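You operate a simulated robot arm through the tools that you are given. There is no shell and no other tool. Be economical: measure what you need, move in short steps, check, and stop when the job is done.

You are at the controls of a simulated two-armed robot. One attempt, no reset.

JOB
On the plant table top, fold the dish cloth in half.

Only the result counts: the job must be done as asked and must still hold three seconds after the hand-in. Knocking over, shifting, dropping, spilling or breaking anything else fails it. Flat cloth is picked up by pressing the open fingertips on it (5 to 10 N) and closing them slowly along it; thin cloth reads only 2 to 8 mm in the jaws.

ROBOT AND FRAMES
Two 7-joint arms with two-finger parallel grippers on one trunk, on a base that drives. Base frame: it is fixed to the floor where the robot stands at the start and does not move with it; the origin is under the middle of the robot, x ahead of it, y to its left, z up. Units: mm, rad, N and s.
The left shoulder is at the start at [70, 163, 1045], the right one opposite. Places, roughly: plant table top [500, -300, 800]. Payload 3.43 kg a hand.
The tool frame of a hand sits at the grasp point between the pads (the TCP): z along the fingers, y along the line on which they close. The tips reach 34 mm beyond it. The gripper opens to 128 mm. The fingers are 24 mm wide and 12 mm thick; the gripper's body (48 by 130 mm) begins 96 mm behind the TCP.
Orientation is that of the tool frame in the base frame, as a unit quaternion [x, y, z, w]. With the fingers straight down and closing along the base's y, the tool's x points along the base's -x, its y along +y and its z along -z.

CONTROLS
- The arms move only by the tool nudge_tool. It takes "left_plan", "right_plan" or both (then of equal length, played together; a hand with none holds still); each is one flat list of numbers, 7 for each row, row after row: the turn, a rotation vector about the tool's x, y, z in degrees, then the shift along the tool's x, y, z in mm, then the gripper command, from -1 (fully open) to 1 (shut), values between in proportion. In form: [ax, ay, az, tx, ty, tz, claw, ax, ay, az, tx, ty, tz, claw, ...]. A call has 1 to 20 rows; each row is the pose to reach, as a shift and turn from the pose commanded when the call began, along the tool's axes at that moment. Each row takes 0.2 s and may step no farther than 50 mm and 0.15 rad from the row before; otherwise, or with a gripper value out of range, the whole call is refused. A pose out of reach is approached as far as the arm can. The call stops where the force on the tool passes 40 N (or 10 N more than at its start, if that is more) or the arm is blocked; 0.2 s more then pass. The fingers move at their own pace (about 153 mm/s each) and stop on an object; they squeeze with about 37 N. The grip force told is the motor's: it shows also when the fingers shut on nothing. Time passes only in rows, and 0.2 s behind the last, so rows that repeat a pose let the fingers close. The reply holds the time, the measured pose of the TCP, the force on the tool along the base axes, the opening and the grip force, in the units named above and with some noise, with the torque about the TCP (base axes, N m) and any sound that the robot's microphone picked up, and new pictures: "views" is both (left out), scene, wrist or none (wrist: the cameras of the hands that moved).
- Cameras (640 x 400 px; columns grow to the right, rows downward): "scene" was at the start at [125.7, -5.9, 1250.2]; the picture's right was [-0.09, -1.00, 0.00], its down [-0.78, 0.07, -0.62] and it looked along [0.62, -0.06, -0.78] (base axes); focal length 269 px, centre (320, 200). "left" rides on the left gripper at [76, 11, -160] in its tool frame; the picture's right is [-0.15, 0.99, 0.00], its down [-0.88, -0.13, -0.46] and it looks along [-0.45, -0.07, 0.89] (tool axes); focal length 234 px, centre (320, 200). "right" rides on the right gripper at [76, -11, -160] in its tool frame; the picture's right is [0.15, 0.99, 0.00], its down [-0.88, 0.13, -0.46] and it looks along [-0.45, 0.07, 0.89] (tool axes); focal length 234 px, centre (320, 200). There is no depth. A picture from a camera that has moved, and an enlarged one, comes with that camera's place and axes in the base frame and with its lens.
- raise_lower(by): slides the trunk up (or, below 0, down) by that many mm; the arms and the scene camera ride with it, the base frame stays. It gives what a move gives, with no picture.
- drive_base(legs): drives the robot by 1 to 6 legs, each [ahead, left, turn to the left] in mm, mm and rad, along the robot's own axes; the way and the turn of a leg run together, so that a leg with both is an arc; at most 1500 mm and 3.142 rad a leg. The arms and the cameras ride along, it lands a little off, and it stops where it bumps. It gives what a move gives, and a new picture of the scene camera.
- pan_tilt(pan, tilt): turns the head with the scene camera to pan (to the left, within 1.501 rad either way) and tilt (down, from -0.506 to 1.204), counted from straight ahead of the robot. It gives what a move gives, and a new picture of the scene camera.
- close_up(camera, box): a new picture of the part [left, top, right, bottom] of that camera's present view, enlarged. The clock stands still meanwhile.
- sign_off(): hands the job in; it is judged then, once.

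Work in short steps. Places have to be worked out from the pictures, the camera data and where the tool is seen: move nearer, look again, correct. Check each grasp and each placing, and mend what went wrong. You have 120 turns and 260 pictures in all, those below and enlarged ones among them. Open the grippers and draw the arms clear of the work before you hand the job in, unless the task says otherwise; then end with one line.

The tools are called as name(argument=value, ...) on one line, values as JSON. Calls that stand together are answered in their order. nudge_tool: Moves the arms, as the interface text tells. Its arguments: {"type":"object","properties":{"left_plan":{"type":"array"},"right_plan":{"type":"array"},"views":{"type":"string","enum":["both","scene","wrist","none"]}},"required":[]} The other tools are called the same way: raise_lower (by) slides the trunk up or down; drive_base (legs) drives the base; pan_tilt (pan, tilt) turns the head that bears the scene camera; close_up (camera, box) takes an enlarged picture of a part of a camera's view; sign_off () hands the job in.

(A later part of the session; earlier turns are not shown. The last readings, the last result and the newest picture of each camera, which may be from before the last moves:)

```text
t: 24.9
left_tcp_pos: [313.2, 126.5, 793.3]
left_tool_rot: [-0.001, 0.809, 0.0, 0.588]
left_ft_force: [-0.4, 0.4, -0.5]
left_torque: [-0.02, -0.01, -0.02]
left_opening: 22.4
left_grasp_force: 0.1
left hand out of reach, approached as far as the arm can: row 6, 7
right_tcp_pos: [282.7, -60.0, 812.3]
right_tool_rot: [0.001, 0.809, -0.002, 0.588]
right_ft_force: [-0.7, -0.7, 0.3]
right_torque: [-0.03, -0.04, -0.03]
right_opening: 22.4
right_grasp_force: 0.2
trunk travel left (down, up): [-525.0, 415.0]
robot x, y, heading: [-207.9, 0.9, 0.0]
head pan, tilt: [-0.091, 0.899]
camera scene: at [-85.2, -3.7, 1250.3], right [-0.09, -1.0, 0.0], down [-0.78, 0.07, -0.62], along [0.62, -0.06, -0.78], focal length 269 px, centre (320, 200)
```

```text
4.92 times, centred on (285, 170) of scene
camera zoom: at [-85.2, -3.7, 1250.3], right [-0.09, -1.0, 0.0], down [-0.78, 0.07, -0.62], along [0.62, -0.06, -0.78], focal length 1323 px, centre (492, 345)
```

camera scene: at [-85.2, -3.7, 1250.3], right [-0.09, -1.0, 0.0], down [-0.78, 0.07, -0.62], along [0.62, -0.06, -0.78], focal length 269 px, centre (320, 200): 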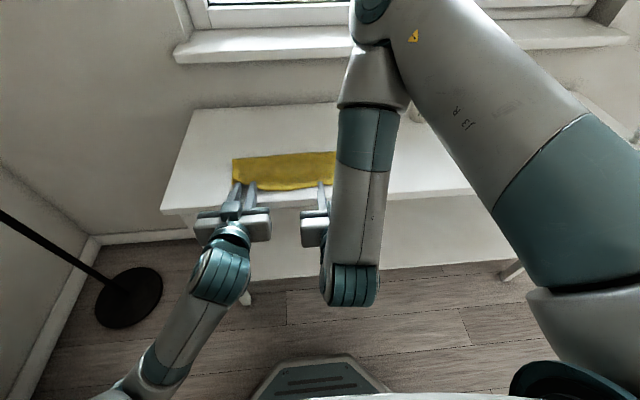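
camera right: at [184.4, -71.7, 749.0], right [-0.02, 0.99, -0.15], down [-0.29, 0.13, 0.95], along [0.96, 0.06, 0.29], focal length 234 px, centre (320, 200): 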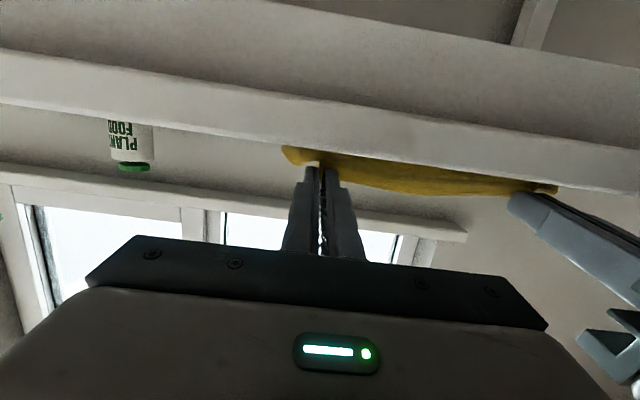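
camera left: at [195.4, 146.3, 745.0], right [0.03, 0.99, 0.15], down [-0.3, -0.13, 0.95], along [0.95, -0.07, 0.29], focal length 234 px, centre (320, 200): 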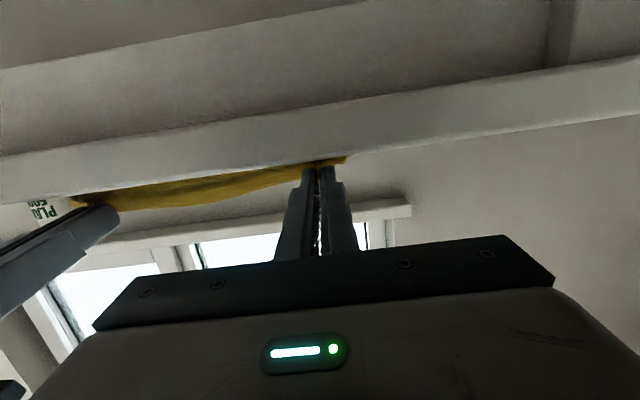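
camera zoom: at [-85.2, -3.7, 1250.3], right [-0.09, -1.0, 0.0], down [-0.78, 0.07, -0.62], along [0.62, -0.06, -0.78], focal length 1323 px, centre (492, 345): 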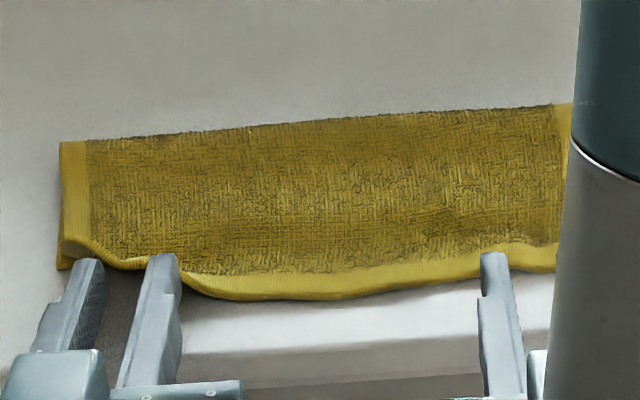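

The flap fell outward the right way. I'll lift and un-tilt the hands away to see the whole cloth.

nudge_tool(left_plan=[0, 0, 0, -15, 0, -7, 0.65, 0, 6, 0, -30, 0, -14, 0.65, 0, 14, 0, -45, 0, -21, 0.65, 0, 22, 0, -75, 0, -34, 0.65, 0, 30, 0, -115, 0, -40, 0.65, 0, 38, 0, -155, 20, -40, 0.65], right_plan=[0, 0, 0, -15, 0, -7, 0.65, 0, 6, 0, -30, 0, -14, 0.65, 0, 14, 0, -45, -10, -21, 0.65, 0, 22, 0, -75, -40, -34, 0.65, 0, 30, 0, -115, -70, -40, 0.65, 0, 38, 0, -150, -100, -40, 0.65], views="scene")

close_up(camera="scene", box=[220, 130, 350, 211])

```text
refused: row 5 steps farther than a row can; nothing moved
```

```text
4.92 times, centred on (285, 170) of scene
camera zoom: at [-85.2, -3.7, 1250.3], right [-0.09, -1.0, 0.0], down [-0.78, 0.07, -0.62], along [0.62, -0.06, -0.78], focal length 1323 px, centre (492, 345)
```

zoom: 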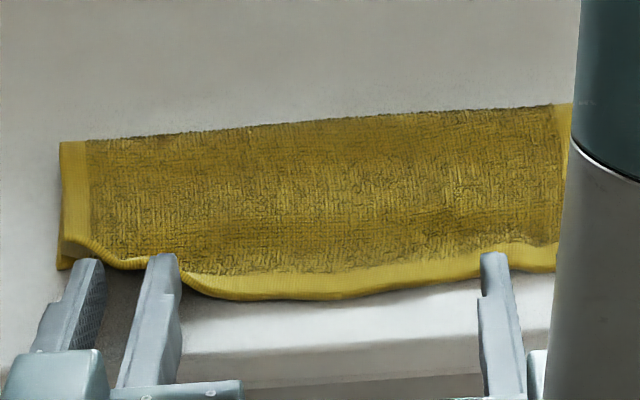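

One row was too long, so I repeat with smaller steps.

nudge_tool(left_plan=[0, 0, 0, -15, 0, -7, 0.65, 0, 6, 0, -30, 0, -14, 0.65, 0, 14, 0, -50, 0, -21, 0.65, 0, 22, 0, -80, 5, -28, 0.65, 0, 30, 0, -110, 10, -34, 0.65, 0, 38, 0, -140, 20, -40, 0.65], right_plan=[0, 0, 0, -15, 0, -7, 0.65, 0, 6, 0, -30, 0, -14, 0.65, 0, 14, 0, -50, -10, -21, 0.65, 0, 22, 0, -80, -35, -28, 0.65, 0, 30, 0, -110, -65, -34, 0.65, 0, 38, 0, -140, -100, -40, 0.65], views="scene")

close_up(camera="scene", box=[220, 130, 350, 211])

```text
t: 26.2
left_tcp_pos: [369.3, 210.5, 801.6]
left_tool_rot: [-0.005, 0.932, 0.104, 0.346]
left_ft_force: [-0.1, 0.0, 0.4]
left_torque: [-0.01, 0.01, -0.01]
left_opening: 22.4
left_grasp_force: 0.1
left hand out of reach, approached as far as the arm can: row 1, 2, 3, 4, 5, 6
right_tcp_pos: [298.7, -127.4, 935.5]
right_tool_rot: [0.001, 0.937, -0.002, 0.348]
right_ft_force: [-0.1, 0.5, 0.7]
right_torque: [-0.01, 0.0, 0.02]
right_opening: 22.3
right_grasp_force: 0.1
right hand out of reach, approached as far as the arm can: row 1, 2, 3, 4, 5
trunk travel left (down, up): [-525.0, 415.0]
robot x, y, heading: [-208.6, -2.6, -0.002]
head pan, tilt: [-0.091, 0.899]
stopped in row 6 (left hand): the arm was blocked; the commanded pose is now the measured one
camera scene: at [-82.7, -7.2, 1250.0], right [-0.09, -1.0, 0.0], down [-0.78, 0.07, -0.62], along [0.62, -0.06, -0.78], focal length 269 px, centre (320, 200)
```

scene: 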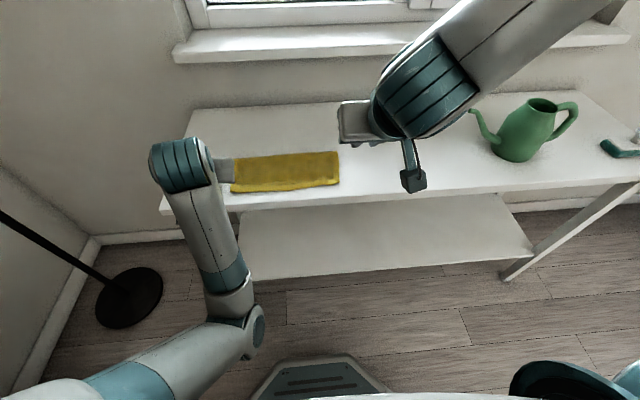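

```text
4.92 times, centred on (285, 170) of scene
camera zoom: at [-82.7, -7.2, 1250.0], right [-0.09, -1.0, 0.0], down [-0.78, 0.07, -0.62], along [0.62, -0.06, -0.78], focal length 1323 px, centre (492, 345)
```

zoom: 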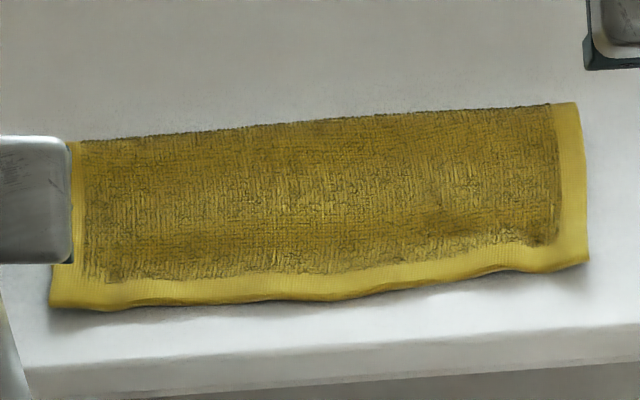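

The flap now lies flat over the lower half. The left arm sits in an awkward pose beside the cloth, so I lift it straight up and clear.

nudge_tool(left_plan=[0, 0, 0, -13, 0, -15, 0.65, 0, 0, 0, -26, 5, -31, 0.65, 0, 5, 0, -39, 10, -46, 0.65, 0, 10, 0, -52, 15, -62, 0.65, 0, 15, 0, -65, 20, -77, 0.65], views="scene")

```text
t: 26.9
left_tcp_pos: [375.2, 275.8, 842.5]
left_tool_rot: [-0.02, 0.927, 0.177, 0.331]
left_ft_force: [0.1, 1.1, 0.4]
left_torque: [0.0, -0.04, 0.01]
left_opening: 22.4
left_grasp_force: 0.1
left hand out of reach, approached as far as the arm can: row 3
right_tcp_pos: [298.3, -127.2, 937.6]
right_tool_rot: [0.001, 0.937, -0.001, 0.349]
right_ft_force: [0.0, 0.0, 0.5]
right_torque: [0.0, 0.0, 0.0]
right_opening: 22.3
right_grasp_force: 0.2
trunk travel left (down, up): [-525.0, 415.0]
robot x, y, heading: [-210.0, 2.2, -0.0]
head pan, tilt: [-0.091, 0.899]
stopped in row 3 (left hand): the arm was blocked; the commanded pose is now the measured one
camera scene: at [-83.2, -5.8, 1250.1], right [-0.09, -1.0, 0.0], down [-0.78, 0.07, -0.62], along [0.62, -0.06, -0.78], focal length 269 px, centre (320, 200)
```

scene: 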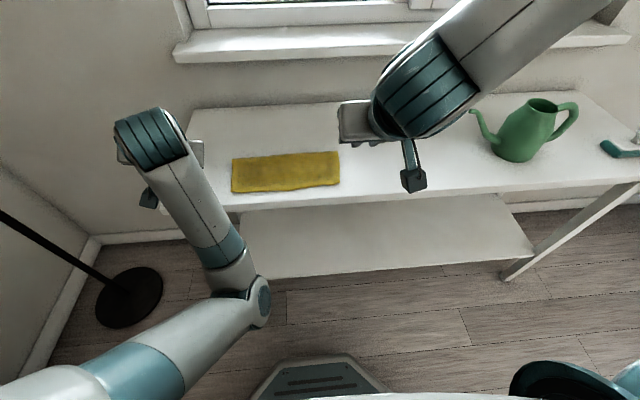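

Now the cloth is unobstructed; close look.

close_up(camera="scene", box=[220, 135, 350, 216])

```text
4.92 times, centred on (285, 176) of scene
camera zoom: at [-83.2, -5.8, 1250.1], right [-0.09, -1.0, 0.0], down [-0.78, 0.07, -0.62], along [0.62, -0.06, -0.78], focal length 1323 px, centre (492, 321)
```

zoom: 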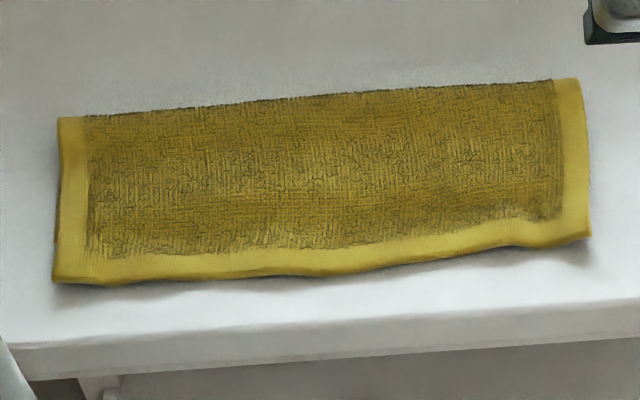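

The flap overshoots: its edge is at x≈345 while the lower near edge is at about 386, and the fold line is at about 463 instead of 482. I'll re-grip the flap edge with fingers straight down, lift to unroll, and relay it further forward. First I straighten both hands.

nudge_tool(left_plan=[3.4, 6.5, 0.4, -13, -10, -7, 0.5, 6.9, 12.9, 0.8, -26, -20, -13, 0.5, 10.3, 19.4, 1.2, -39, -30, -20, 0.5, 13.8, 25.9, 1.5, -52, -40, -27, 0.5, 17.2, 32.3, 1.9, -65, -50, -33, 0.5, 20.7, 38.8, 2.3, -77, -59, -40, 0.5], right_plan=[0, 6.8, 0, -9, 5, 16, 0.5, 0, 13.6, 0, -18, 9, 32, 0.5, 0, 20.4, 0, -27, 14, 48, 0.5, 0, 27.2, 0, -35, 18, 63, 0.5, 0, 34, 0, -44, 23, 79, 0.5, 0, 40.8, 0, -53, 27, 95, 0.5])

```text
t: 28.3
left_tcp_pos: [513.7, 275.7, 884.5]
left_tool_rot: [-0.001, 1.0, 0.002, 0.002]
left_ft_force: [-0.4, -0.6, 0.0]
left_torque: [0.02, 0.01, 0.03]
left_opening: 32.0
left_grasp_force: 0.0
left hand out of reach, approached as far as the arm can: row 1, 2, 3, 4, 5, 6
right_tcp_pos: [399.5, -100.5, 898.7]
right_tool_rot: [0.002, 1.0, 0.0, -0.001]
right_ft_force: [-0.5, -0.5, 0.4]
right_torque: [0.0, 0.03, -0.01]
right_opening: 32.4
right_grasp_force: 0.0
trunk travel left (down, up): [-525.0, 415.0]
robot x, y, heading: [-209.3, 0.9, -0.002]
head pan, tilt: [-0.091, 0.899]
camera scene: at [-83.1, -6.2, 1249.9], right [-0.09, -1.0, 0.0], down [-0.78, 0.07, -0.62], along [0.62, -0.06, -0.78], focal length 269 px, centre (320, 200)
camera right: at [324.1, -111.2, 1058.2], right [-0.14, 0.99, 0.0], down [0.88, 0.13, 0.45], along [0.45, 0.07, -0.89], focal length 234 px, centre (320, 200)
camera left: at [435.9, 285.0, 1043.1], right [0.15, 0.99, 0.01], down [0.88, -0.13, 0.46], along [0.45, -0.06, -0.89], focal length 234 px, centre (320, 200)
```

scene: 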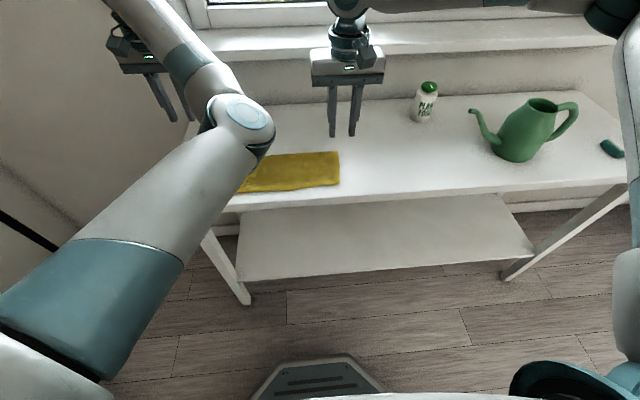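
right: 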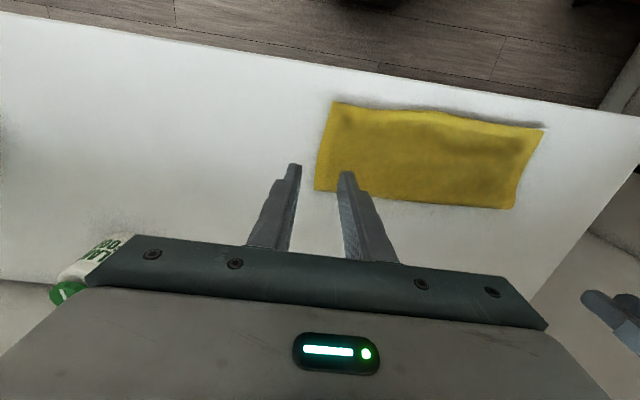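
left: 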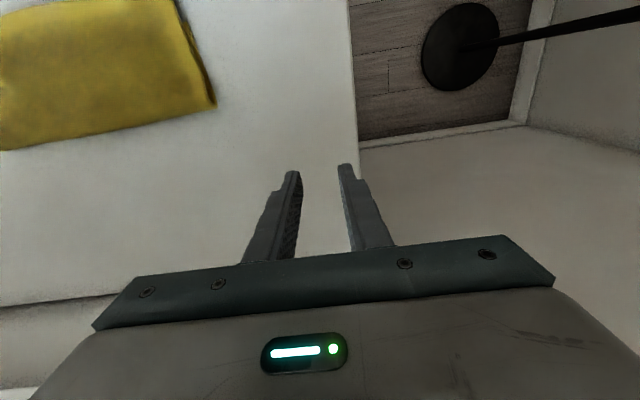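

Both hands are upright again. The flap edge is near x≈340 by the wrist view. I bring both hands above the flap's near corners.

nudge_tool(left_plan=[0, 0, 0, 22, -18, -5, 0.5, 0, 0, 0, 44, -36, -10, 0.5, 0, 0, 0, 66, -54, -10, 0.5, 0, 0, 0, 88, -72, -5, 0.5, 0, 0, 0, 110, -90, 0, 0.5, 0, 0, 0, 132, -108, 5, 0.5, 0, 0, 0, 154, -126, 15, 0.5], right_plan=[0, 0, 0, 6, 4, 3, 0.5, 0, 0, 0, 12, 8, 6, 0.5, 0, 0, 0, 18, 12, 9, 0.5, 0, 0, 0, 24, 16, 12, 0.5, 0, 0, 0, 30, 20, 15, 0.5, 0, 0, 0, 36, 24, 18, 0.5, 0, 0, 0, 40, 25, 29, 0.5])

```text
t: 29.9
left_tcp_pos: [526.7, 252.2, 866.4]
left_tool_rot: [0.0, 1.0, 0.0, -0.002]
left_ft_force: [0.3, -0.9, 0.4]
left_torque: [-0.04, 0.05, 0.02]
left_opening: 32.0
left_grasp_force: 0.1
left hand out of reach, approached as far as the arm can: row 1, 2, 3, 4, 5, 6, 7
right_tcp_pos: [363.0, -75.1, 869.1]
right_tool_rot: [0.002, 1.0, 0.0, 0.0]
right_ft_force: [-0.4, -0.6, -0.1]
right_torque: [0.03, 0.0, -0.01]
right_opening: 32.0
right_grasp_force: 0.1
trunk travel left (down, up): [-525.0, 415.0]
robot x, y, heading: [-209.1, 0.5, 0.003]
head pan, tilt: [-0.091, 0.899]
camera scene: at [-82.7, -6.2, 1250.1], right [-0.09, -1.0, 0.0], down [-0.78, 0.07, -0.62], along [0.62, -0.06, -0.78], focal length 269 px, centre (320, 200)
camera right: at [285.3, -86.1, 1029.7], right [-0.14, 0.99, 0.0], down [0.88, 0.13, 0.46], along [0.45, 0.06, -0.89], focal length 234 px, centre (320, 200)
camera left: at [450.6, 261.8, 1026.1], right [0.14, 0.99, 0.0], down [0.88, -0.13, 0.45], along [0.45, -0.07, -0.89], focal length 234 px, centre (320, 200)
```

scene: 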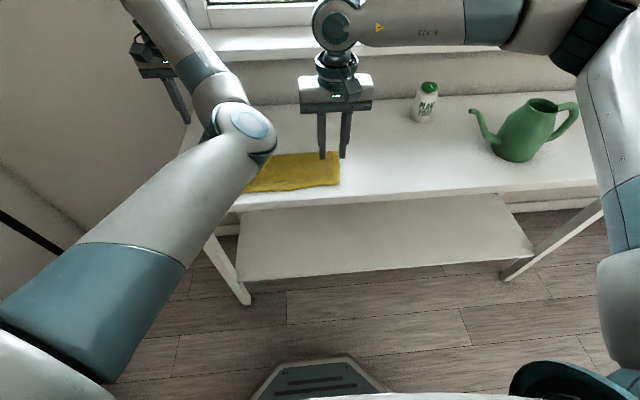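
right: 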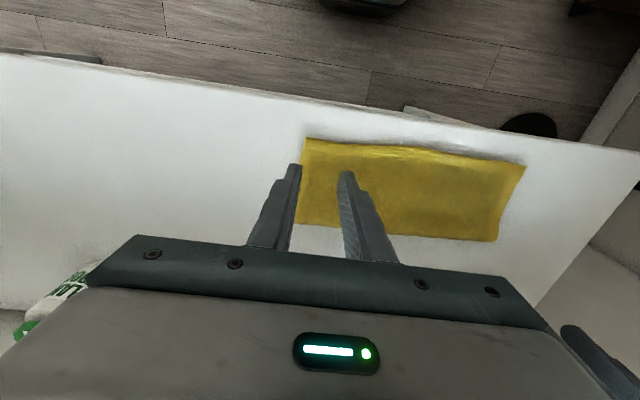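
left: 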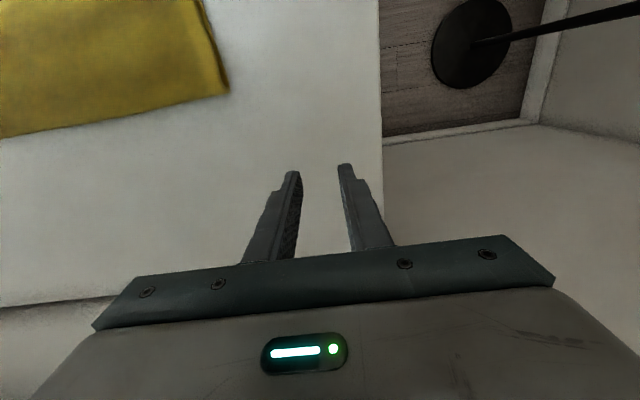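

The left arm is caught in a poor configuration with its elbow inward. I'll command it outward and upward in a moderate step to free it.

nudge_tool(left_plan=[0, 0, 0, -20, 20, -20, 0.5, 0, 0, 0, -40, 40, -40, 0.5, 0, 0, 0, -60, 60, -60, 0.5, 0, 0, 0, -80, 80, -80, 0.5, 0, 0, 0, -100, 100, -100, 0.5], views="scene")

```text
t: 31.1
left_tcp_pos: [603.5, 347.3, 962.6]
left_tool_rot: [-0.002, 1.0, 0.0, 0.0]
left_ft_force: [0.2, 0.4, 0.6]
left_torque: [0.02, -0.02, 0.0]
left_opening: 32.1
left_grasp_force: 0.1
left hand out of reach, approached as far as the arm can: row 5
right_tcp_pos: [361.6, -74.7, 871.5]
right_tool_rot: [0.002, 1.0, -0.001, 0.0]
right_ft_force: [-1.2, -0.2, 0.0]
right_torque: [-0.02, -0.01, -0.01]
right_opening: 32.1
right_grasp_force: 0.1
trunk travel left (down, up): [-525.0, 415.0]
robot x, y, heading: [-210.4, -3.8, -0.004]
head pan, tilt: [-0.091, 0.899]
camera scene: at [-84.8, -5.4, 1250.2], right [-0.09, -1.0, 0.0], down [-0.78, 0.07, -0.62], along [0.62, -0.06, -0.78], focal length 269 px, centre (320, 200)
```

scene: 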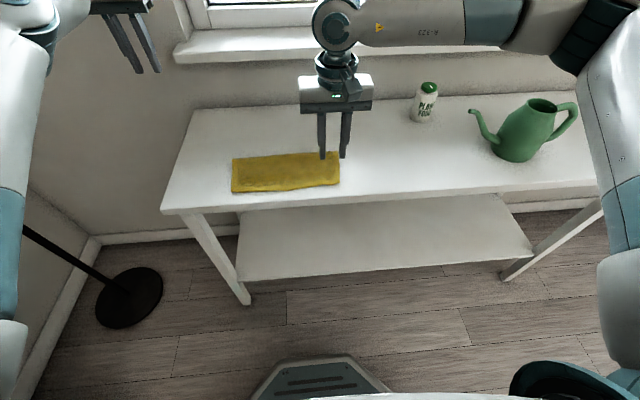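

The left elbow has swung back out to the good side. Now I bring the left hand back over the cloth's near-left corner.

nudge_tool(left_plan=[0, 0, 0, 30, -20, 5, 0.5, 0, 0, 0, 60, -42, 10, 0.5, 0, 0, 0, 90, -64, 20, 0.5, 0, 0, 0, 120, -87, 35, 0.5, 0, 0, 0, 150, -110, 50, 0.5, 0, 0, 0, 180, -135, 65, 0.5, 0, 0, 0, 210, -160, 75, 0.5, 0, 0, 0, 240, -190, 85, 0.5])

```text
t: 32.9
left_tcp_pos: [610.4, 127.8, 913.7]
left_tool_rot: [-0.002, 1.0, 0.002, -0.005]
left_ft_force: [-0.1, -1.1, 0.4]
left_torque: [0.03, -0.02, -0.02]
left_opening: 31.9
left_grasp_force: 0.0
left hand out of reach, approached as far as the arm can: row 1, 2, 3, 4, 5, 6, 7, 8
right_tcp_pos: [361.6, -75.7, 869.6]
right_tool_rot: [0.002, 1.0, -0.001, 0.001]
right_ft_force: [0.0, -0.8, -0.7]
right_torque: [0.06, 0.02, 0.02]
right_opening: 32.3
right_grasp_force: 0.0
trunk travel left (down, up): [-525.0, 415.0]
robot x, y, heading: [-206.7, 0.2, -0.002]
head pan, tilt: [-0.091, 0.899]
camera scene: at [-83.1, -7.9, 1250.1], right [-0.09, -1.0, 0.0], down [-0.78, 0.07, -0.62], along [0.62, -0.06, -0.78], focal length 269 px, centre (320, 200)
camera left: at [535.5, 136.8, 1073.8], right [0.14, 0.99, 0.0], down [0.88, -0.13, 0.45], along [0.44, -0.06, -0.89], focal length 234 px, centre (320, 200)
```

scene: 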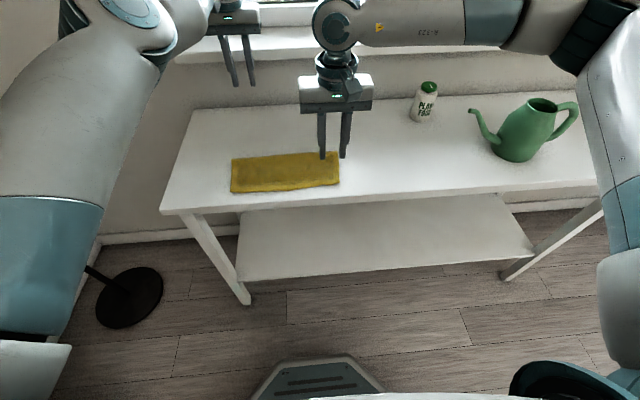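
left: 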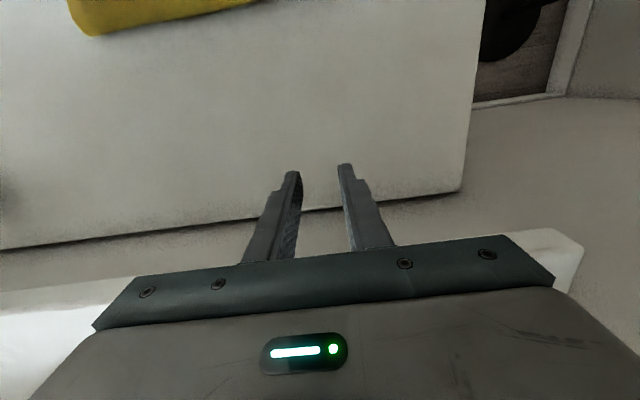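

The left arm still can't come inward in this configuration. I'll try retracting it high (up and back), where the elbow can bend freely.

nudge_tool(left_plan=[0, 0, 0, 0, 20, -40, 0.5, 0, 0, 0, 0, 40, -80, 0.5, 0, 0, 0, 20, 60, -120, 0.5, 0, 0, 0, 50, 75, -150, 0.5, 0, 0, 0, 80, 90, -180, 0.5, 0, 0, 0, 120, 90, -200, 0.5, 0, 0, 0, 160, 90, -210, 0.5, 0, 0, 0, 200, 90, -220, 0.5, 0, 0, 0, 240, 90, -220, 0.5], views="scene")

```text
t: 34.9
left_tcp_pos: [560.1, 220.8, 1119.2]
left_tool_rot: [-0.002, 1.0, 0.0, 0.0]
left_ft_force: [-0.2, 0.4, -0.5]
left_torque: [-0.02, -0.03, -0.04]
left_opening: 32.0
left_grasp_force: 0.2
left hand out of reach, approached as far as the arm can: row 2, 4, 5, 6, 7, 8, 9
right_tcp_pos: [361.6, -74.0, 871.0]
right_tool_rot: [0.001, 1.0, -0.001, 0.0]
right_ft_force: [-0.3, 0.0, 0.3]
right_torque: [0.03, 0.02, -0.02]
right_opening: 31.9
right_grasp_force: 0.0
trunk travel left (down, up): [-525.0, 415.0]
robot x, y, heading: [-208.8, 2.0, 0.002]
head pan, tilt: [-0.091, 0.899]
camera scene: at [-83.3, -5.7, 1250.1], right [-0.09, -1.0, 0.0], down [-0.78, 0.07, -0.62], along [0.62, -0.06, -0.78], focal length 269 px, centre (320, 200)
```

scene: 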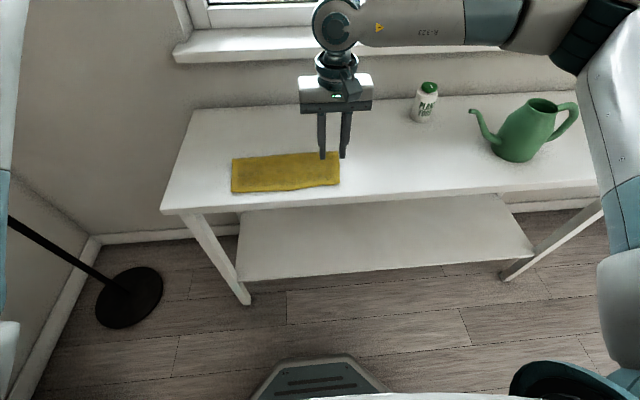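

Still limited in retraction. I'll try letting the wrist pitch (fingers forward) while coming back, to find which joint is limiting.

nudge_tool(left_plan=[0, -8, 0, 30, 0, 0, 0.5, 0, -16, 0, 60, 0, 0, 0.5, 0, -24, 0, 90, 0, 0, 0.5, 0, -32, 0, 120, 0, 0, 0.5, 0, -40, 0, 150, 0, 0, 0.5, 0, -40, 0, 180, 0, 0, 0.5], views="scene")

```text
t: 36.3
left_tcp_pos: [626.3, 215.4, 1245.5]
left_tool_rot: [-0.001, 0.967, 0.001, 0.253]
left_ft_force: [-0.4, -0.5, 0.0]
left_torque: [0.0, 0.02, 0.01]
left_opening: 32.1
left_grasp_force: 0.0
left hand out of reach, approached as far as the arm can: row 1, 2, 3, 4, 5, 6
right_tcp_pos: [362.3, -74.7, 870.3]
right_tool_rot: [0.002, 1.0, -0.001, -0.001]
right_ft_force: [1.0, 0.9, 0.1]
right_torque: [0.02, 0.01, 0.01]
right_opening: 32.1
right_grasp_force: 0.0
trunk travel left (down, up): [-525.0, 415.0]
robot x, y, heading: [-208.0, 2.5, 0.003]
head pan, tilt: [-0.091, 0.899]
camera scene: at [-83.2, -5.8, 1250.1], right [-0.09, -1.0, 0.0], down [-0.78, 0.07, -0.62], along [0.62, -0.06, -0.78], focal length 269 px, centre (320, 200)
```

scene: 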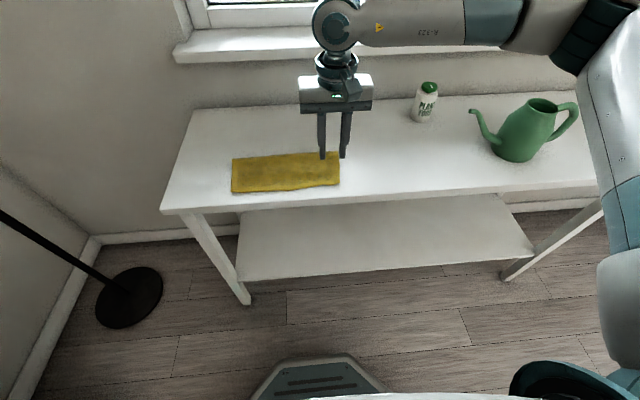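

Pitching forward made it worse. I'll look at the left arm itself.

pan_tilt(pan=0.9, tilt=0.2)

```text
t: 37.6
left_tcp_pos: [625.6, 215.5, 1245.9]
left_tool_rot: [-0.001, 0.967, 0.001, 0.254]
left_ft_force: [-0.4, -0.2, 0.2]
left_torque: [-0.03, -0.03, 0.01]
left_opening: 31.9
left_grasp_force: 0.0
right_tcp_pos: [362.5, -74.6, 870.9]
right_tool_rot: [0.002, 1.0, -0.002, 0.001]
right_ft_force: [-0.2, -0.5, -1.0]
right_torque: [0.0, -0.01, 0.03]
right_opening: 31.8
right_grasp_force: 0.0
trunk travel left (down, up): [-525.0, 415.0]
robot x, y, heading: [-206.3, -0.9, 0.002]
head pan, tilt: [0.901, 0.201]
camera scene: at [-100.8, 74.0, 1311.5], right [0.78, -0.62, 0.0], down [-0.12, -0.16, -0.98], along [0.61, 0.77, -0.2], focal length 269 px, centre (320, 200)
```

scene: 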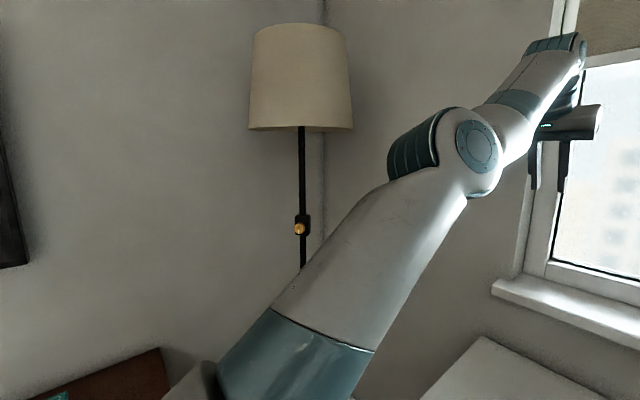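

The left elbow is straight up above the shoulder. I'll lower the hand, straighten it, and swing it out to the left where the elbow can drop outward.

nudge_tool(left_plan=[0, 3.3, 0, 25, 20, 22, 0.5, 0, 6.6, 0, 50, 40, 43, 0.5, 0, 9.9, 0, 75, 60, 65, 0.5, 0, 13.2, 0, 100, 80, 87, 0.5, 0, 16.5, 0, 125, 100, 108, 0.5, 0, 19.8, 0, 150, 120, 130, 0.5, 0, 23, 0, 175, 140, 152, 0.5, 0, 26.3, 0, 200, 160, 173, 0.5, 0, 29.4, 0, 224, 180, 195, 0.5], views="scene")

```text
t: 39.6
left_tcp_pos: [586.9, 420.4, 975.8]
left_tool_rot: [-0.002, 1.0, 0.0, -0.003]
left_ft_force: [-0.3, -0.2, -0.2]
left_torque: [-0.01, 0.0, 0.0]
left_opening: 32.2
left_grasp_force: 0.0
left hand out of reach, approached as far as the arm can: row 1, 2, 3, 4, 5, 6, 7, 8, 9
right_tcp_pos: [362.4, -73.1, 869.7]
right_tool_rot: [0.002, 1.0, 0.0, 0.0]
right_ft_force: [0.8, -0.3, -0.4]
right_torque: [0.01, -0.01, 0.0]
right_opening: 31.9
right_grasp_force: 0.1
trunk travel left (down, up): [-525.0, 415.0]
robot x, y, heading: [-209.1, 0.1, -0.003]
head pan, tilt: [0.901, 0.201]
camera scene: at [-100.1, 75.4, 1311.5], right [0.78, -0.62, 0.0], down [-0.12, -0.16, -0.98], along [0.61, 0.77, -0.2], focal length 269 px, centre (320, 200)
```

scene: 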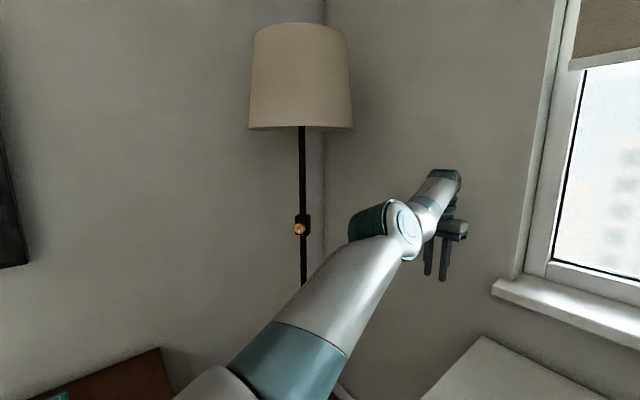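

The left elbow seems to be trapped hyper-extended, so I'll fully stretch the arm up-left to pass straight and then pull back so it bends the normal way.

nudge_tool(left_plan=[0, 0, 0, 5, 20, -31, 0.5, 0, 0, 0, 10, 40, -62, 0.5, 0, 0, 0, 15, 60, -92, 0.5, 0, 0, 0, 20, 80, -123, 0.5, 0, 0, 0, 27, 100, -154, 0.5, 0, 0, 0, 27, 100, -154, 0.5], views="scene")

nudge_tool(left_plan=[0, 0, 0, 20, -5, 20, 0.5, 0, 0, 0, 40, -10, 40, 0.5, 0, 0, 0, 60, -20, 60, 0.5, 0, 0, 0, 80, -30, 80, 0.5, 0, 0, 0, 100, -40, 110, 0.5, 0, 0, 0, 120, -50, 140, 0.5, 0, 0, 0, 140, -60, 170, 0.5], views="scene")

```text
t: 41.0
left_tcp_pos: [517.3, 491.4, 1114.0]
left_tool_rot: [-0.001, 1.0, 0.001, 0.0]
left_ft_force: [-0.6, -0.1, 0.3]
left_torque: [-0.05, -0.06, 0.03]
left_opening: 31.9
left_grasp_force: 0.2
left hand out of reach, approached as far as the arm can: row 1, 2, 3, 4, 5, 6
right_tcp_pos: [360.7, -73.5, 871.7]
right_tool_rot: [0.002, 1.0, -0.001, 0.001]
right_ft_force: [0.2, 0.3, 0.9]
right_torque: [0.01, -0.01, 0.0]
right_opening: 31.9
right_grasp_force: 0.1
trunk travel left (down, up): [-525.0, 415.0]
robot x, y, heading: [-212.4, 0.2, 0.002]
head pan, tilt: [0.901, 0.201]
camera scene: at [-102.3, 74.9, 1311.7], right [0.78, -0.62, 0.0], down [-0.12, -0.16, -0.98], along [0.61, 0.77, -0.2], focal length 269 px, centre (320, 200)
```

scene: 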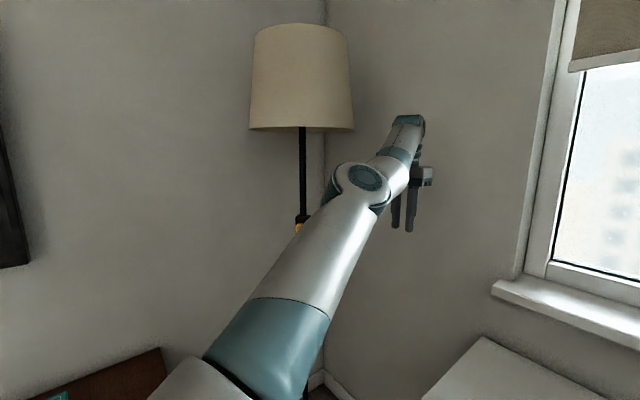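

```text
t: 42.6
left_tcp_pos: [550.6, 498.7, 1017.9]
left_tool_rot: [-0.001, 1.0, 0.002, -0.001]
left_ft_force: [-1.1, 0.6, 0.0]
left_torque: [-0.01, -0.02, 0.0]
left_opening: 31.9
left_grasp_force: 0.1
left hand out of reach, approached as far as the arm can: row 1, 2, 3, 4, 5, 6, 7
right_tcp_pos: [361.7, -73.8, 870.6]
right_tool_rot: [0.002, 1.0, 0.0, 0.001]
right_ft_force: [-0.8, -0.1, 1.2]
right_torque: [0.02, 0.0, 0.02]
right_opening: 32.2
right_grasp_force: 0.1
trunk travel left (down, up): [-525.0, 415.0]
robot x, y, heading: [-204.8, 1.6, 0.0]
head pan, tilt: [0.901, 0.201]
camera scene: at [-101.3, 73.7, 1311.7], right [0.78, -0.62, 0.0], down [-0.12, -0.16, -0.98], along [0.61, 0.77, -0.2], focal length 269 px, centre (320, 200)
```

scene: 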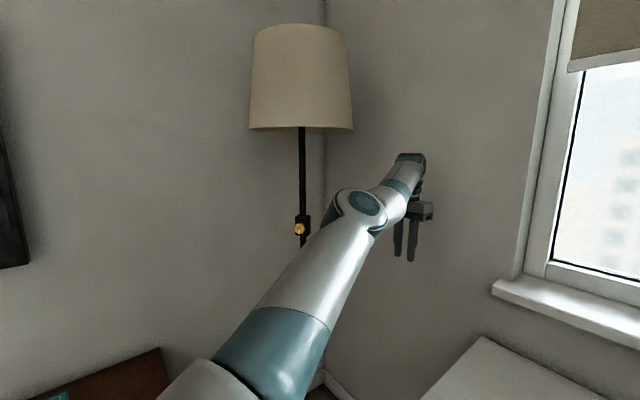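

The left arm stays near full stretch. I'll try one more thing: rotating the wrist about its axis while pulling back, to shift its internal configuration.

nudge_tool(left_plan=[0, 0, 8, 15, -10, -5, 0.5, 0, 0, 16, 30, -20, -10, 0.5, 0, 0, 24, 45, -30, -15, 0.5, 0, 0, 32, 60, -40, -20, 0.5, 0, 0, 40, 75, -50, -25, 0.5, 0, 0, 48, 90, -60, -30, 0.5, 0, 0, 56, 105, -70, -30, 0.5, 0, 0, 64, 120, -80, -30, 0.5, 0, 0, 72, 135, -90, -30, 0.5, 0, 0, 80, 150, -100, -30, 0.5], views="scene")

```text
t: 44.8
left_tcp_pos: [543.7, 446.6, 1090.1]
left_tool_rot: [0.644, 0.765, -0.001, -0.001]
left_ft_force: [0.4, 1.1, -0.1]
left_torque: [-0.05, -0.01, -0.03]
left_opening: 31.9
left_grasp_force: 0.0
left hand out of reach, approached as far as the arm can: row 1, 2, 3, 4, 5, 6, 7, 8, 9, 10
right_tcp_pos: [361.4, -73.7, 871.7]
right_tool_rot: [0.001, 1.0, -0.001, 0.0]
right_ft_force: [-0.3, 0.6, -0.3]
right_torque: [-0.01, -0.02, -0.05]
right_opening: 32.3
right_grasp_force: 0.0
trunk travel left (down, up): [-525.0, 415.0]
robot x, y, heading: [-209.8, -0.4, -0.003]
head pan, tilt: [0.901, 0.201]
camera scene: at [-100.4, 74.3, 1311.5], right [0.78, -0.62, 0.0], down [-0.12, -0.16, -0.98], along [0.61, 0.77, -0.2], focal length 269 px, centre (320, 200)
```

scene: 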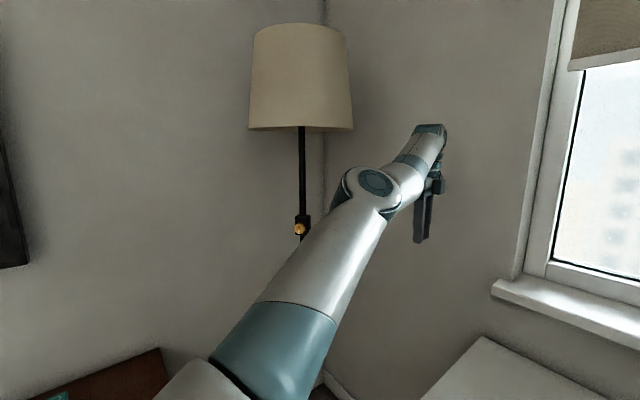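

Yaw moves freely, but the elbow is stuck at its stretch limit. I'll push it radially outward to full stretch in one call and pull back along the same line.

nudge_tool(left_plan=[0, 0, 0, 8, 37, -13, 0.5, 0, 0, 0, 16, 73, -25, 0.5, 0, 0, 0, 25, 110, -38, 0.5, 0, 0, 0, 25, 110, -38, 0.5, 0, 0, 0, 16, 73, -25, 0.5, 0, 0, 0, 8, 37, -13, 0.5, 0, 0, 0, 0, 0, 0, 0.5, 0, 0, 0, -8, -37, 13, 0.5, 0, 0, 0, -16, -73, 25, 0.5, 0, 0, 0, -25, -110, 38, 0.5, 0, 0, 0, -33, -147, 51, 0.5], views="scene")

```text
t: 47.2
left_tcp_pos: [545.8, 441.5, 1085.4]
left_tool_rot: [0.642, 0.767, 0.0, -0.001]
left_ft_force: [-0.3, 0.3, 0.8]
left_torque: [0.01, -0.01, 0.05]
left_opening: 31.8
left_grasp_force: 0.1
left hand out of reach, approached as far as the arm can: row 1, 2, 3, 4, 5, 6, 8, 9, 10, 11
right_tcp_pos: [362.2, -74.5, 871.1]
right_tool_rot: [0.002, 1.0, -0.001, 0.0]
right_ft_force: [-0.5, -0.3, 0.0]
right_torque: [-0.02, -0.02, -0.03]
right_opening: 31.9
right_grasp_force: 0.2
trunk travel left (down, up): [-525.0, 415.0]
robot x, y, heading: [-209.5, -2.6, -0.001]
head pan, tilt: [0.901, 0.201]
camera scene: at [-100.7, 74.1, 1311.6], right [0.78, -0.62, 0.0], down [-0.12, -0.16, -0.98], along [0.61, 0.77, -0.2], focal length 269 px, centre (320, 200)
```

scene: 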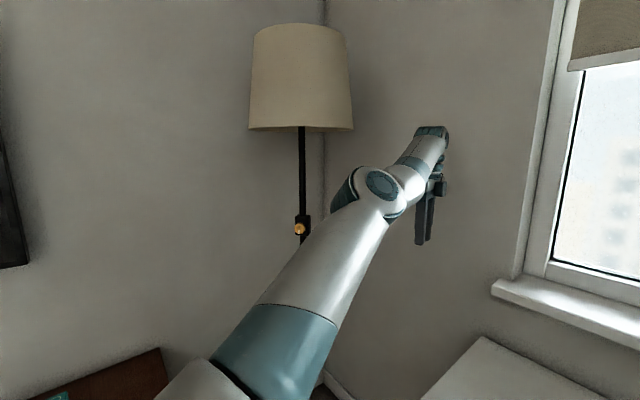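

The left arm is unusable close in, so I leave it parked clear and finish with the right arm alone, one flap corner at a time. I turn the head back and lower the right hand over the flap's right near corner.

pan_tilt(pan=-0.09, tilt=0.9)

nudge_tool(right_plan=[0, 0, 0, 10, 3, 20, 0.5, 0, 0, 0, 21, 6, 40, 0.5, 0, 0, 0, 21, 6, 60, 0.5, 0, 0, 0, 21, 6, 60, 0.5], views="wrist")

```text
t: 48.5
left_tcp_pos: [546.6, 443.0, 1085.2]
left_tool_rot: [0.642, 0.766, 0.0, -0.001]
left_ft_force: [0.1, 0.4, -0.3]
left_torque: [0.0, -0.02, 0.01]
left_opening: 31.9
left_grasp_force: 0.1
right_tcp_pos: [362.3, -74.8, 870.2]
right_tool_rot: [0.001, 1.0, -0.001, 0.001]
right_ft_force: [-0.1, -0.8, -0.5]
right_torque: [-0.01, 0.02, -0.01]
right_opening: 32.0
right_grasp_force: 0.0
trunk travel left (down, up): [-525.0, 415.0]
robot x, y, heading: [-208.5, -0.5, -0.0]
head pan, tilt: [-0.091, 0.901]
camera scene: at [-83.5, -5.7, 1250.1], right [-0.09, -1.0, 0.0], down [-0.78, 0.07, -0.62], along [0.62, -0.06, -0.78], focal length 269 px, centre (320, 200)
```

scene: 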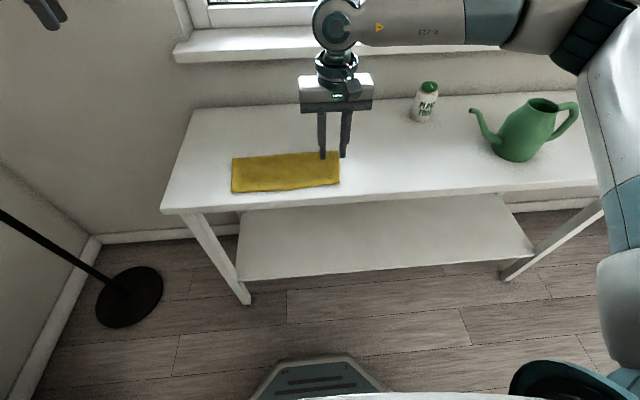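

```text
t: 49.5
left_tcp_pos: [545.6, 442.2, 1085.4]
left_tool_rot: [0.643, 0.766, -0.001, 0.0]
left_ft_force: [0.2, -0.5, -0.1]
left_torque: [0.01, 0.01, 0.01]
left_opening: 31.8
left_grasp_force: 0.1
right_tcp_pos: [339.0, -70.0, 811.7]
right_tool_rot: [0.002, 1.0, -0.001, 0.0]
right_ft_force: [-0.2, 0.7, 0.4]
right_torque: [0.01, -0.04, 0.0]
right_opening: 31.8
right_grasp_force: 0.1
trunk travel left (down, up): [-525.0, 415.0]
robot x, y, heading: [-211.4, -0.9, 0.005]
head pan, tilt: [-0.091, 0.901]
camera right: at [262.0, -80.0, 971.1], right [-0.14, 0.99, 0.0], down [0.88, 0.13, 0.46], along [0.45, 0.06, -0.89], focal length 234 px, centre (320, 200)
```

right: 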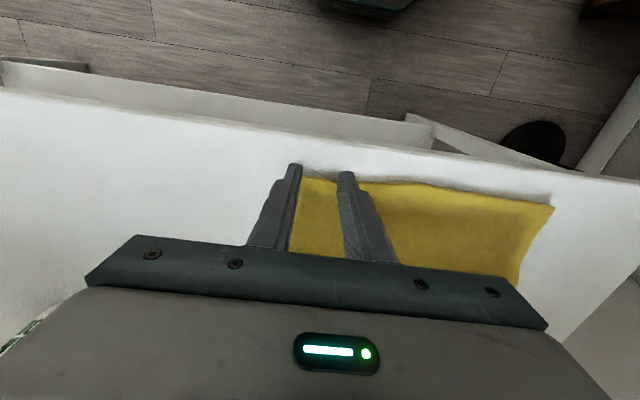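

Overlap in x is good (about 10 mm) but the outer finger is off the cloth, so I shift 9 mm inward and descend to contact.

nudge_tool(right_plan=[0, 0, 0, 0, 5, 3, 0.5, 0, 0, 0, -1, 9, 7, 0.5, 0, 0, 0, -1, 9, 11, 0.5, 0, 0, 0, -1, 9, 12.5, 0.5, 0, 0, 0, -1, 9, 13.5, 0.5, 0, 0, 0, -1, 9, 13.5, 0.5], views="wrist")

```text
t: 50.9
left_tcp_pos: [545.8, 442.3, 1084.4]
left_tool_rot: [0.642, 0.766, 0.0, -0.001]
left_ft_force: [0.0, -0.3, 0.7]
left_torque: [-0.01, -0.01, 0.03]
left_opening: 32.0
left_grasp_force: 0.0
right_tcp_pos: [340.1, -59.2, 797.1]
right_tool_rot: [0.001, 1.0, -0.001, 0.001]
right_ft_force: [0.4, 0.0, 1.8]
right_torque: [0.0, -0.03, 0.0]
right_opening: 32.2
right_grasp_force: 0.1
trunk travel left (down, up): [-525.0, 415.0]
robot x, y, heading: [-210.4, -1.9, 0.002]
head pan, tilt: [-0.091, 0.901]
camera right: at [263.0, -70.9, 957.0], right [-0.14, 0.99, 0.0], down [0.88, 0.13, 0.46], along [0.45, 0.06, -0.89], focal length 234 px, centre (320, 200)
```

right: 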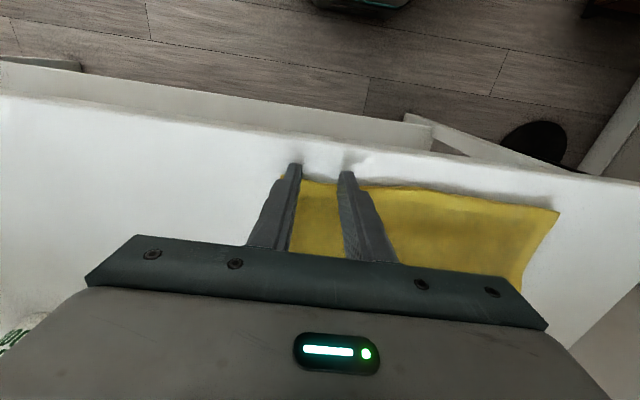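

Light contact with both fingers on the corner. I press slightly and close slowly.

nudge_tool(right_plan=[0, 0, 0, 0, 0, 0.9, 0.5, 0, 0, 0, 0, 0, 0.9, 0.55, 0, 0, 0, 0, 0, 0.9, 0.6, 0, 0, 0, 0, 0, 0.9, 0.65, 0, 0, 0, 0, 0, 0.9, 0.7, 0, 0, 0, 0, 0, 0.9, 0.75, 0, 0, 0, 0, 0, 0.9, 0.8, 0, 0, 0, 0, 0, 0.9, 0.85, 0, 0, 0, 0, 0, 0.9, 0.9, 0, 0, 0, 0, 0, 0.9, 0.95, 0, 0, 0, 0, 0, 0.9, 1, 0, 0, 0, 0, 0, 0.9, 1], views="wrist")

```text
t: 53.5
left_tcp_pos: [546.8, 442.1, 1084.4]
left_tool_rot: [0.642, 0.767, -0.001, -0.001]
left_ft_force: [-0.2, -0.9, -0.5]
left_torque: [0.01, -0.02, 0.01]
left_opening: 31.9
left_grasp_force: 0.1
right_tcp_pos: [339.5, -59.6, 797.6]
right_tool_rot: [0.003, 1.0, -0.001, 0.001]
right_ft_force: [-0.3, 0.0, 6.2]
right_torque: [0.0, -0.08, -0.04]
right_opening: 3.0
right_grasp_force: 37.2
trunk travel left (down, up): [-525.0, 415.0]
robot x, y, heading: [-208.6, 0.1, -0.004]
head pan, tilt: [-0.091, 0.901]
camera right: at [263.1, -70.7, 956.2], right [-0.14, 0.99, 0.0], down [0.88, 0.13, 0.46], along [0.45, 0.06, -0.89], focal length 234 px, centre (320, 200)
```

right: 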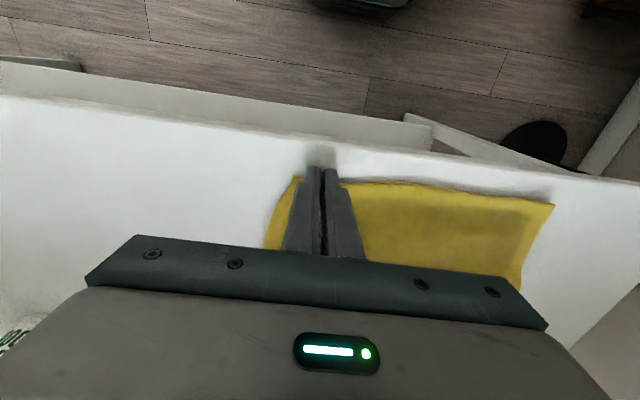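

Corner gripped (3 mm). Now I lift it up and forward until the flap stands above the intended fold line x≈480.

nudge_tool(right_plan=[0, 0, 0, -5, 0, -25, 1, 0, 0, 0, -18, 0, -48, 1, 0, 0, 0, -40, 0, -68, 1, 0, 0, 0, -65, 0, -82, 1, 0, 0, 0, -90, 0, -90, 1, 0, 0, 0, -115, 0, -93, 1, 0, 0, 0, -138, 0, -90, 1, 0, 0, 0, -138, 0, -90, 1])

close_up(camera="scene", box=[220, 120, 360, 208])

```text
t: 55.3
left_tcp_pos: [546.1, 441.8, 1085.0]
left_tool_rot: [0.642, 0.767, 0.0, -0.002]
left_ft_force: [-0.5, -0.8, 0.5]
left_torque: [0.01, -0.02, 0.01]
left_opening: 32.3
left_grasp_force: 0.1
right_tcp_pos: [477.9, -62.1, 887.2]
right_tool_rot: [0.002, 1.0, -0.002, 0.001]
right_ft_force: [0.4, 0.1, -0.7]
right_torque: [0.03, 0.0, 0.0]
right_opening: 2.5
right_grasp_force: 36.5
trunk travel left (down, up): [-525.0, 415.0]
robot x, y, heading: [-204.7, 1.3, 0.003]
head pan, tilt: [-0.091, 0.901]
camera scene: at [-83.9, -5.9, 1250.1], right [-0.09, -1.0, 0.0], down [-0.78, 0.07, -0.62], along [0.62, -0.06, -0.78], focal length 269 px, centre (320, 200)
camera right: at [400.4, -72.2, 1046.7], right [-0.14, 0.99, 0.0], down [0.88, 0.13, 0.46], along [0.45, 0.06, -0.89], focal length 234 px, centre (320, 200)
```

scene: 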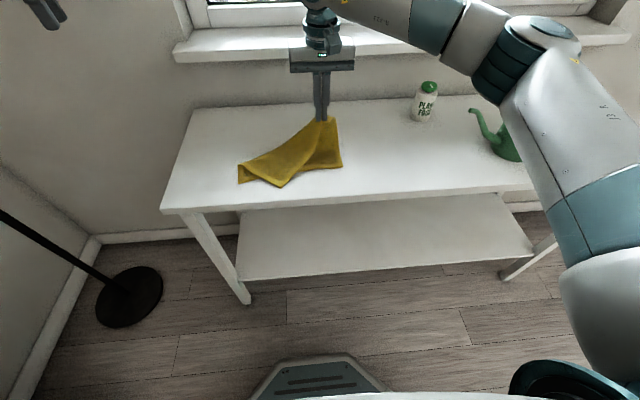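
right: 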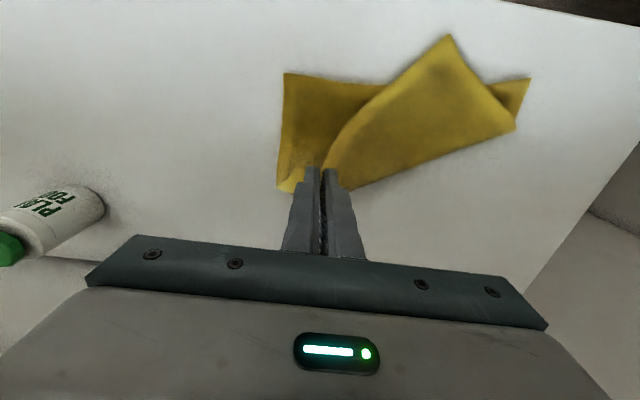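

```text
4.55 times, centred on (290, 164) of scene
camera zoom: at [-83.9, -5.9, 1250.1], right [-0.09, -1.0, 0.0], down [-0.78, 0.07, -0.62], along [0.62, -0.06, -0.78], focal length 1222 px, centre (456, 364)
```

zoom: 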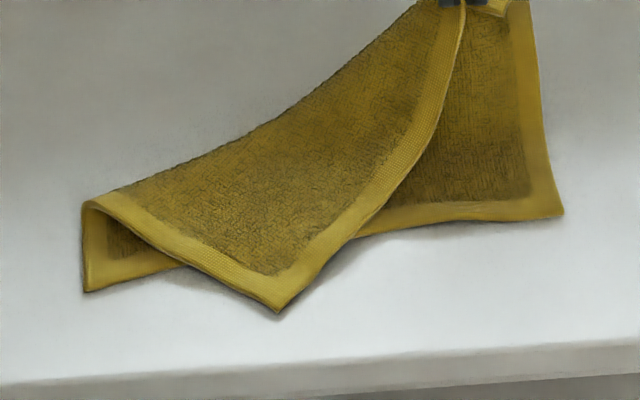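

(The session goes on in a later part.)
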